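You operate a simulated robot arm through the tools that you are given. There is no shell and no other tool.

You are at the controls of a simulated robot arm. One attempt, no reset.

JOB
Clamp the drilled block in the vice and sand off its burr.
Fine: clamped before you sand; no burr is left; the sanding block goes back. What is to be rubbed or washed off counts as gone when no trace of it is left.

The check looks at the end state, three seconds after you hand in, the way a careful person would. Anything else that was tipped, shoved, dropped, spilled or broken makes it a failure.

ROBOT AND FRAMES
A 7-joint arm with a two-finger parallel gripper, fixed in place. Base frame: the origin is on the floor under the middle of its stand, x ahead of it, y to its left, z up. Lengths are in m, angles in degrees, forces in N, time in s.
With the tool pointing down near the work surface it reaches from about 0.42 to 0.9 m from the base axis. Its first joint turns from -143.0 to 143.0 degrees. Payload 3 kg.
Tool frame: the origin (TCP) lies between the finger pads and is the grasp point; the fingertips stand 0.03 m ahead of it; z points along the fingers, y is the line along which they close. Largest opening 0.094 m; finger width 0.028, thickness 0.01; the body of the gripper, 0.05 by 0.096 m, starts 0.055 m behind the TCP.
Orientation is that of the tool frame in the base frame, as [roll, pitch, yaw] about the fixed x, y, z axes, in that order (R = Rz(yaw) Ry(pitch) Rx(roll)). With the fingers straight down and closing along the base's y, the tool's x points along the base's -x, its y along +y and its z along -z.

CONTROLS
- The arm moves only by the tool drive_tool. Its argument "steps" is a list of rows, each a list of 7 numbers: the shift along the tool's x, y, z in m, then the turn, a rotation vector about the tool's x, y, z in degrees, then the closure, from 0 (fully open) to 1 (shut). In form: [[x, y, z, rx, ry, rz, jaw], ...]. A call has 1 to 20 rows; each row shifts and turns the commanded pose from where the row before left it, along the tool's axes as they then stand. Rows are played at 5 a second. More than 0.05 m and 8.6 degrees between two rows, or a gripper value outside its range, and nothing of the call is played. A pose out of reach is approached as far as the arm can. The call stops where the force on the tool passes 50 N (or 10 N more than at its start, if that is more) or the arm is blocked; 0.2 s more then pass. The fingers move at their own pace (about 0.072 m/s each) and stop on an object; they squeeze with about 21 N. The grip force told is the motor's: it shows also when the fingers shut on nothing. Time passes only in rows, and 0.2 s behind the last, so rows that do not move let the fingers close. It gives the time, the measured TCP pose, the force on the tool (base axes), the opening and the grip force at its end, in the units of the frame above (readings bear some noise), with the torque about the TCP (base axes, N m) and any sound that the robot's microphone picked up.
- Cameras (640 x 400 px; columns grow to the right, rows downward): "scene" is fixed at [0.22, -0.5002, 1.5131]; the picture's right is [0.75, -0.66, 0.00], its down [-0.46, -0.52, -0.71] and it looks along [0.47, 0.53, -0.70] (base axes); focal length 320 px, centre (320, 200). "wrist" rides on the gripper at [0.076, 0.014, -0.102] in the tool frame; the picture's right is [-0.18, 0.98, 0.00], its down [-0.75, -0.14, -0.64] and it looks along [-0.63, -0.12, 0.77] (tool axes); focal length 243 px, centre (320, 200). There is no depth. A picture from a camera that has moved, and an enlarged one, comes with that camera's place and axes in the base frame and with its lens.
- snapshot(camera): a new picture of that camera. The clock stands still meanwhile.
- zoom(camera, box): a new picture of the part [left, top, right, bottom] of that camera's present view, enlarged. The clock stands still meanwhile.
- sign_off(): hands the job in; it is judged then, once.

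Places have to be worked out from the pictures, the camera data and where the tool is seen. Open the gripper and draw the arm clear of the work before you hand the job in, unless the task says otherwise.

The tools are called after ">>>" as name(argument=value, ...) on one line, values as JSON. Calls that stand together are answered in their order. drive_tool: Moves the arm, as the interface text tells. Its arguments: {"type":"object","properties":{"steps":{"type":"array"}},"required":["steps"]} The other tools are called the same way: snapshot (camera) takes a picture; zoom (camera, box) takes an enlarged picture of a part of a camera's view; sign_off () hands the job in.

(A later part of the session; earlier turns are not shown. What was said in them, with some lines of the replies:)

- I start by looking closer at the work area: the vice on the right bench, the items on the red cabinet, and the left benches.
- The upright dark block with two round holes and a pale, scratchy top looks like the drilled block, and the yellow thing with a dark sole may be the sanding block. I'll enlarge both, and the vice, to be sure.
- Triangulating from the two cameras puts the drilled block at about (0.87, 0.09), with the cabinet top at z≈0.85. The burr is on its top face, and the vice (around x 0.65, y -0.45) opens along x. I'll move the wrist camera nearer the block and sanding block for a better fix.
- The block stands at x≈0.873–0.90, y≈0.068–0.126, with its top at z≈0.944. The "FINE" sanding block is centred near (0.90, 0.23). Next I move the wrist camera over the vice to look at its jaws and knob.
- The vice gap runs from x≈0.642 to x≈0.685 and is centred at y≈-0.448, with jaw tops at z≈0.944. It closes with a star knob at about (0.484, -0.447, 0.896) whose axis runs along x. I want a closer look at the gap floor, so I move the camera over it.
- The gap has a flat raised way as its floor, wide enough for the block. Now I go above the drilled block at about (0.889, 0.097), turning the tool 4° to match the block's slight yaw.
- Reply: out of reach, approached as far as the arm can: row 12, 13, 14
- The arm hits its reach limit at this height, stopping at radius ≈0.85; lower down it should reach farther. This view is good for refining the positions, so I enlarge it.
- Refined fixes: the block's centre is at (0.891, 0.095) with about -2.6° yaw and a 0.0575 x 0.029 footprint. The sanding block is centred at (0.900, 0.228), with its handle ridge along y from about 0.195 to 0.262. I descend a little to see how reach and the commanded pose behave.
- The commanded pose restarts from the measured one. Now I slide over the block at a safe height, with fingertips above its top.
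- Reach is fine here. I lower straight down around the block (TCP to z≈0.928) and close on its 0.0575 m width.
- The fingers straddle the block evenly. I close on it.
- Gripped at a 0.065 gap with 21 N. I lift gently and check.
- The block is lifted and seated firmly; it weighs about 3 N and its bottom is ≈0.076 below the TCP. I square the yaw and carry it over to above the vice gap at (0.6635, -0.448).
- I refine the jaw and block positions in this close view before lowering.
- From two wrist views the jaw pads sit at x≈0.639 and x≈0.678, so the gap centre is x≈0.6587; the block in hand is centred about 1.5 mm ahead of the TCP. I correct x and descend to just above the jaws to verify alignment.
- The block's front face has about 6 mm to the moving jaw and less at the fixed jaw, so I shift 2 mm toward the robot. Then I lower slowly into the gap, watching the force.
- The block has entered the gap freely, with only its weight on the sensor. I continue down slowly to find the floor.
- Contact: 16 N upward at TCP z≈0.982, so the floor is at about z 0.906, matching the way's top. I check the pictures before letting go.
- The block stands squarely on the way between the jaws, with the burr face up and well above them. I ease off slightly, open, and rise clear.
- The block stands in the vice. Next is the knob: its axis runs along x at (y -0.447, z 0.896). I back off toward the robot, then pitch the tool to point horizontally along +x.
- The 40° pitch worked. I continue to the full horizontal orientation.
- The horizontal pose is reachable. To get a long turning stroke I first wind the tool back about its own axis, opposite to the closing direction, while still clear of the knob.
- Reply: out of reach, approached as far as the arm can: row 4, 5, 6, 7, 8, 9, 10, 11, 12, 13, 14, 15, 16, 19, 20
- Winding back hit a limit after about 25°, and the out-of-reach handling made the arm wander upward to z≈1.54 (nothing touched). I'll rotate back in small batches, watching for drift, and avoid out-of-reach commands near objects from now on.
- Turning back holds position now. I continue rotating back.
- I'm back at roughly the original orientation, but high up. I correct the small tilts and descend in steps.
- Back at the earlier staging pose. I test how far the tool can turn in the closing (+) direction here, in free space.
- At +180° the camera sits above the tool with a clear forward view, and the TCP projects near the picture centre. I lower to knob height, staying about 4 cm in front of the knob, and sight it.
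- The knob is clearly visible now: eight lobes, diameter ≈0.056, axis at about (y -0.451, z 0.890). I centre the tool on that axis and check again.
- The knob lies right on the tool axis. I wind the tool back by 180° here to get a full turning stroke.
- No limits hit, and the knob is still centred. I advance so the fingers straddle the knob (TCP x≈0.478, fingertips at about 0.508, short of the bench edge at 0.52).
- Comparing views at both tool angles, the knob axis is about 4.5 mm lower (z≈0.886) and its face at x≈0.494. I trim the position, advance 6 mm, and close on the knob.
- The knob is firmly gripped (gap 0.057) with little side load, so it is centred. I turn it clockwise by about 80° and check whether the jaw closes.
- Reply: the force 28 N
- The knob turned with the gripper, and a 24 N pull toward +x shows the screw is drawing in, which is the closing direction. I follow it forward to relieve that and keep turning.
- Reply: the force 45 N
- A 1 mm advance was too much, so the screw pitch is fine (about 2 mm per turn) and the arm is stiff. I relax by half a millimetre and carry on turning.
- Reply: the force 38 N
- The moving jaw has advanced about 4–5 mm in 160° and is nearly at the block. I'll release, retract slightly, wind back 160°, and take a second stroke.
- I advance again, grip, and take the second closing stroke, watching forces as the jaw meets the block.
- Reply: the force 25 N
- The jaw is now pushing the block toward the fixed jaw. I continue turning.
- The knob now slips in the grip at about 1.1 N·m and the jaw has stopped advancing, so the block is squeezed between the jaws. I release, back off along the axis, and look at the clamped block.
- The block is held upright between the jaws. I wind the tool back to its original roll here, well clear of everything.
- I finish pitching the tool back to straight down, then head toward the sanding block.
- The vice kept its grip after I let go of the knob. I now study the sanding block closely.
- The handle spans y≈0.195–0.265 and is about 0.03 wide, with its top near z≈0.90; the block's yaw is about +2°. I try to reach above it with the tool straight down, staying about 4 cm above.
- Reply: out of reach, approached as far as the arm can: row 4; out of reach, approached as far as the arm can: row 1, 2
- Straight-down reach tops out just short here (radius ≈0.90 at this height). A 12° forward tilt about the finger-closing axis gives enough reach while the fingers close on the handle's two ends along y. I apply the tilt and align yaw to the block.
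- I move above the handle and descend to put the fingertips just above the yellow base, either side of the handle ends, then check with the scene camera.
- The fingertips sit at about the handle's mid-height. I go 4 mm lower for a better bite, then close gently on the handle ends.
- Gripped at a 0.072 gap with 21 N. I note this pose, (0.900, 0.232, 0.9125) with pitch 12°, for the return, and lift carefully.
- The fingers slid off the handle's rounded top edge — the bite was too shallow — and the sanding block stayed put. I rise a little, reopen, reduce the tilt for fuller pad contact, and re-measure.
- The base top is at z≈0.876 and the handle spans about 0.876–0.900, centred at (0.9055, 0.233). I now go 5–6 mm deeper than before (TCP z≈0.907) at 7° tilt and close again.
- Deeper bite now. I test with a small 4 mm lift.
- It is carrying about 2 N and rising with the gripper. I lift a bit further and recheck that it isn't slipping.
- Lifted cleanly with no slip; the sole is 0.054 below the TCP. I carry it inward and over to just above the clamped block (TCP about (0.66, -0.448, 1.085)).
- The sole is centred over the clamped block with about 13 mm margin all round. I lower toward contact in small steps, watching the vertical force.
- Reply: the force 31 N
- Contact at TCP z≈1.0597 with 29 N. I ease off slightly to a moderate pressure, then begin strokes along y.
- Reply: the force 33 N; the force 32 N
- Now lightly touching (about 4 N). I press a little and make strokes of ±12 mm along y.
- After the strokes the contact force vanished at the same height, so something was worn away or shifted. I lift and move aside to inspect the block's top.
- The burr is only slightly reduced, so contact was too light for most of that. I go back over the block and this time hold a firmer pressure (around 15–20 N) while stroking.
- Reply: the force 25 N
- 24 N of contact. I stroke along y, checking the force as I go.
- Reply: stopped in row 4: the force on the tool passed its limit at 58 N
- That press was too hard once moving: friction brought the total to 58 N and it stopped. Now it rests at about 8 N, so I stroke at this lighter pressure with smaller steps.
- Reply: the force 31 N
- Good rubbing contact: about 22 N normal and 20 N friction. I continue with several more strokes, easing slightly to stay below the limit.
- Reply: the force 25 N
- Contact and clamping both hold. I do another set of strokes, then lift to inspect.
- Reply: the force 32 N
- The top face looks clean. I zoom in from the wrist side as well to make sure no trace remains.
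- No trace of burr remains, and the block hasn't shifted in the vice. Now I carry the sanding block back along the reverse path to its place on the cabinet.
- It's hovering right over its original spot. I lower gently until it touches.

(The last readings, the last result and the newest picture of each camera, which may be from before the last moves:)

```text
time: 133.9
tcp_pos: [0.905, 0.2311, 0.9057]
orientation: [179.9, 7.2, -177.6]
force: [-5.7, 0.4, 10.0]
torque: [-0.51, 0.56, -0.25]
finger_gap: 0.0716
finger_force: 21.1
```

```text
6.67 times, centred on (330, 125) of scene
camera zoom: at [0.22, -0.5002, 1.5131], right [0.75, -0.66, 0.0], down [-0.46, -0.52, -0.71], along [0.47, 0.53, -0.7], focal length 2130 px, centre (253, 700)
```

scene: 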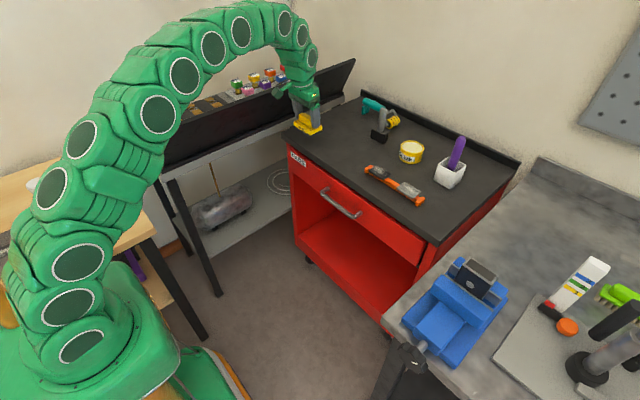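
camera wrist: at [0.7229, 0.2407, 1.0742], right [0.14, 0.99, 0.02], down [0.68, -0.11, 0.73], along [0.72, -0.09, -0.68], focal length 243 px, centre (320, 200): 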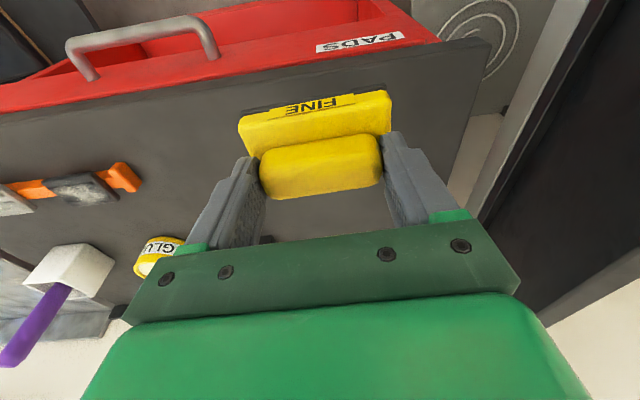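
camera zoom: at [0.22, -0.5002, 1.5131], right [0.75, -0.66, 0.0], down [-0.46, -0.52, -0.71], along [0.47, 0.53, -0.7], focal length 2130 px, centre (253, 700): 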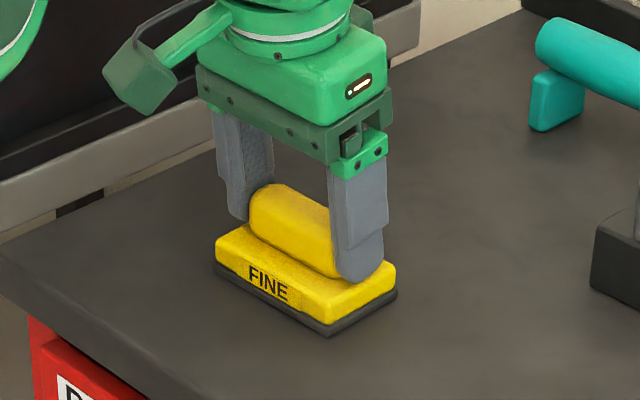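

It's in contact, and its front corner is within half a pixel of its original picture position. I release, and rise straight up.

>>> drive_tool(steps=[[0, 0, -0.0003, 0, 0, 0, 1], [0, 0, 0, 0, 0, 0, 0.18], [0, 0, 0, 0, 0, 0, 0.08], [0, 0, 0, 0, 0, 0, 0], [0, 0, 0, 0, 0, 0, 0]])

>>> drive_tool(steps=[[-0.0012, 0, -0.0099, 0, 0, 0, 0], [-0.0012, 0, -0.0099, 0, 0, 0, 0], [-0.0012, 0, -0.0099, 0, 0, 0, 0], [0.02, 0, -0.015, 0, 0, 0, 0], [0.03, 0, -0.015, 0, 0, 0, 0], [0, 0, 0, 0, 0, 0, 0]])

>>> zoom(camera="scene", box=[300, 110, 380, 170])

>>> snapshot(camera="wrist")

```text
time: 135.1
tcp_pos: [0.9051, 0.2325, 0.9046]
orientation: [179.8, 7.0, -177.6]
force: [-0.1, 0.4, 0.0]
torque: [-0.01, -0.04, -0.02]
finger_gap: 0.094
finger_force: 0.2
```

```text
time: 136.5
tcp_pos: [0.8512, 0.229, 0.9572]
orientation: [179.8, 7.0, -177.6]
force: [0.2, -0.2, 0.8]
torque: [0.01, -0.01, -0.02]
finger_gap: 0.094
finger_force: 0.0
```

```text
6.67 times, centred on (340, 140) of scene
camera zoom: at [0.22, -0.5002, 1.5131], right [0.75, -0.66, 0.0], down [-0.46, -0.52, -0.71], along [0.47, 0.53, -0.7], focal length 2130 px, centre (187, 600)
```

zoom: 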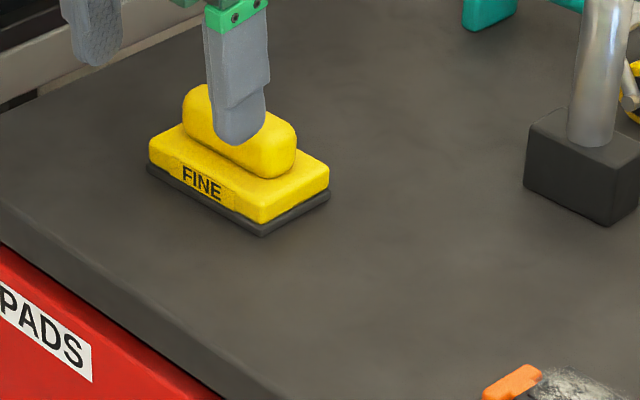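

```text
taken
camera wrist: at [0.7632, 0.2388, 1.0504], right [0.14, 0.99, 0.02], down [0.68, -0.11, 0.73], along [0.72, -0.09, -0.68], focal length 243 px, centre (320, 200)
```

wrist: 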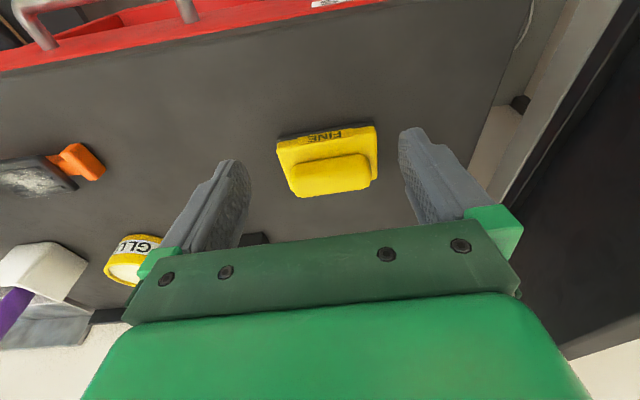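

The sanding block is back in its original spot. I draw the arm well clear toward its starting position.

>>> drive_tool(steps=[[0.0316, -0.0039, -0.0272, 0, 0, 0, 0], [0.0316, -0.0039, -0.0272, 0, 0, 0, 0], [0.0316, -0.0039, -0.0272, 0, 0, 0, 0], [0.0316, -0.0039, -0.0272, 0, 0, 0, 0], [0.0316, -0.0039, -0.0272, 0, 0, 0, 0], [0.0316, -0.0039, -0.0272, 0, 0, 0, 0], [0.0316, -0.0039, -0.0272, 0, 0, 0, 0], [0.0316, -0.0039, -0.0272, 0, 0, 0, 0], [0.0316, -0.0039, -0.0272, 0, 0, 0, 0], [0.0316, -0.0039, -0.0272, 0, 0, 0, 0], [0, 0, 0, 0, 7, 0, 0], [0, 0, 0, 0, 0, 0, 0]])

>>> snapshot(camera="scene")

>>> zoom(camera="scene", box=[390, 240, 520, 380])

>>> zoom(camera="scene", box=[280, 80, 520, 230])

```text
time: 139.1
tcp_pos: [0.5077, 0.1768, 1.1901]
orientation: [179.8, -0.1, -177.6]
force: [0.2, 0.1, 0.2]
torque: [0.02, 0.01, -0.01]
finger_gap: 0.0942
finger_force: 0.0
```

```text
taken
```

scene: 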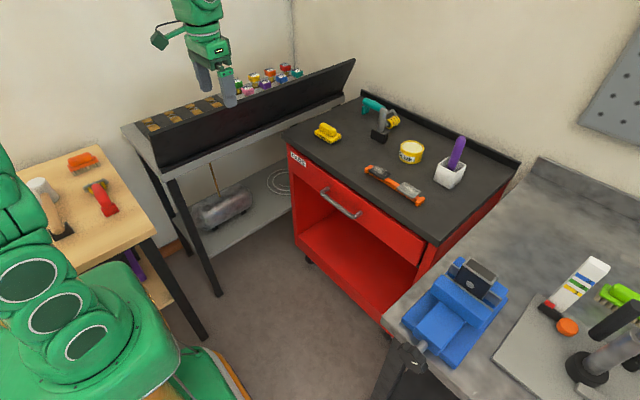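

```text
2.86 times, centred on (455, 310) of scene
camera zoom: at [0.22, -0.5002, 1.5131], right [0.75, -0.66, 0.0], down [-0.46, -0.52, -0.71], along [0.47, 0.53, -0.7], focal length 913 px, centre (-66, -114)
```

zoom: 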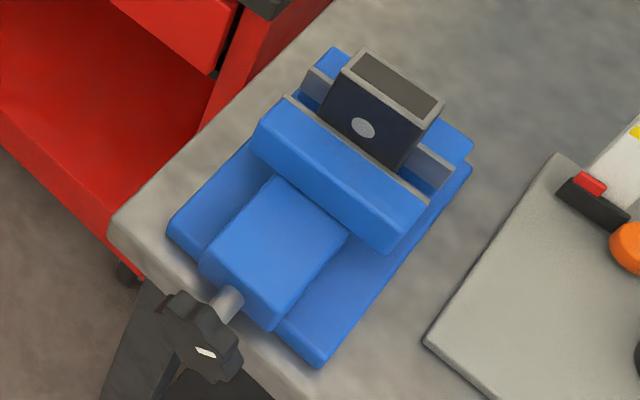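

```text
2.67 times, centred on (400, 155) of scene
camera zoom: at [0.22, -0.5002, 1.5131], right [0.75, -0.66, 0.0], down [-0.46, -0.52, -0.71], along [0.47, 0.53, -0.7], focal length 852 px, centre (107, 320)
```

zoom: 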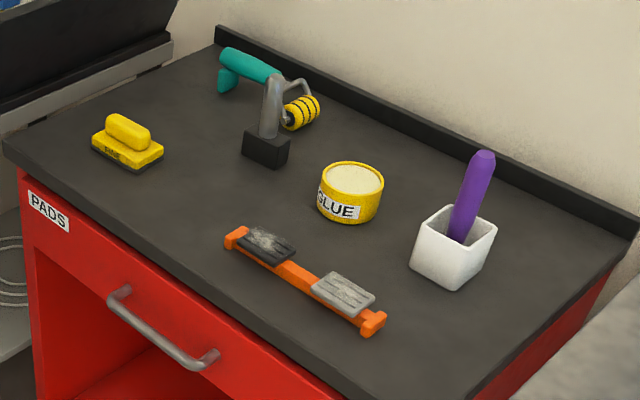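

The end state looks right. The block is clamped and burr-free, and it did not move under about 20 N of rubbing. The sanding block is back on its spot, nothing else appears disturbed, and the gripper is open and clear, so I hand in.

>>> sign_off()

```text
The job is handed in.
```

The drilled block is clamped in the vice, its burr is sanded off, and the sanding block is back on the cabinet. I've handed the job in.

- **Clamping:** The block stands between the jaws with its burr face up. I turned the knob until it slipped in the gripper and the jaw stopped moving. The block then held still under about 20 N of rubbing force.
- **Burr:** Close-ups from both cameras show a clean top face with no flecks left.
- **Sanding block:** My first grip on it slipped off and nudged it about a millimetre. It now sits within about a millimetre of where it started.
- **Surroundings:** While I was winding the tool back for the knob, the arm drifted upward out of reach, but it touched nothing. In the final picture nothing else looks moved. The gripper is open and the arm is back near its starting position.
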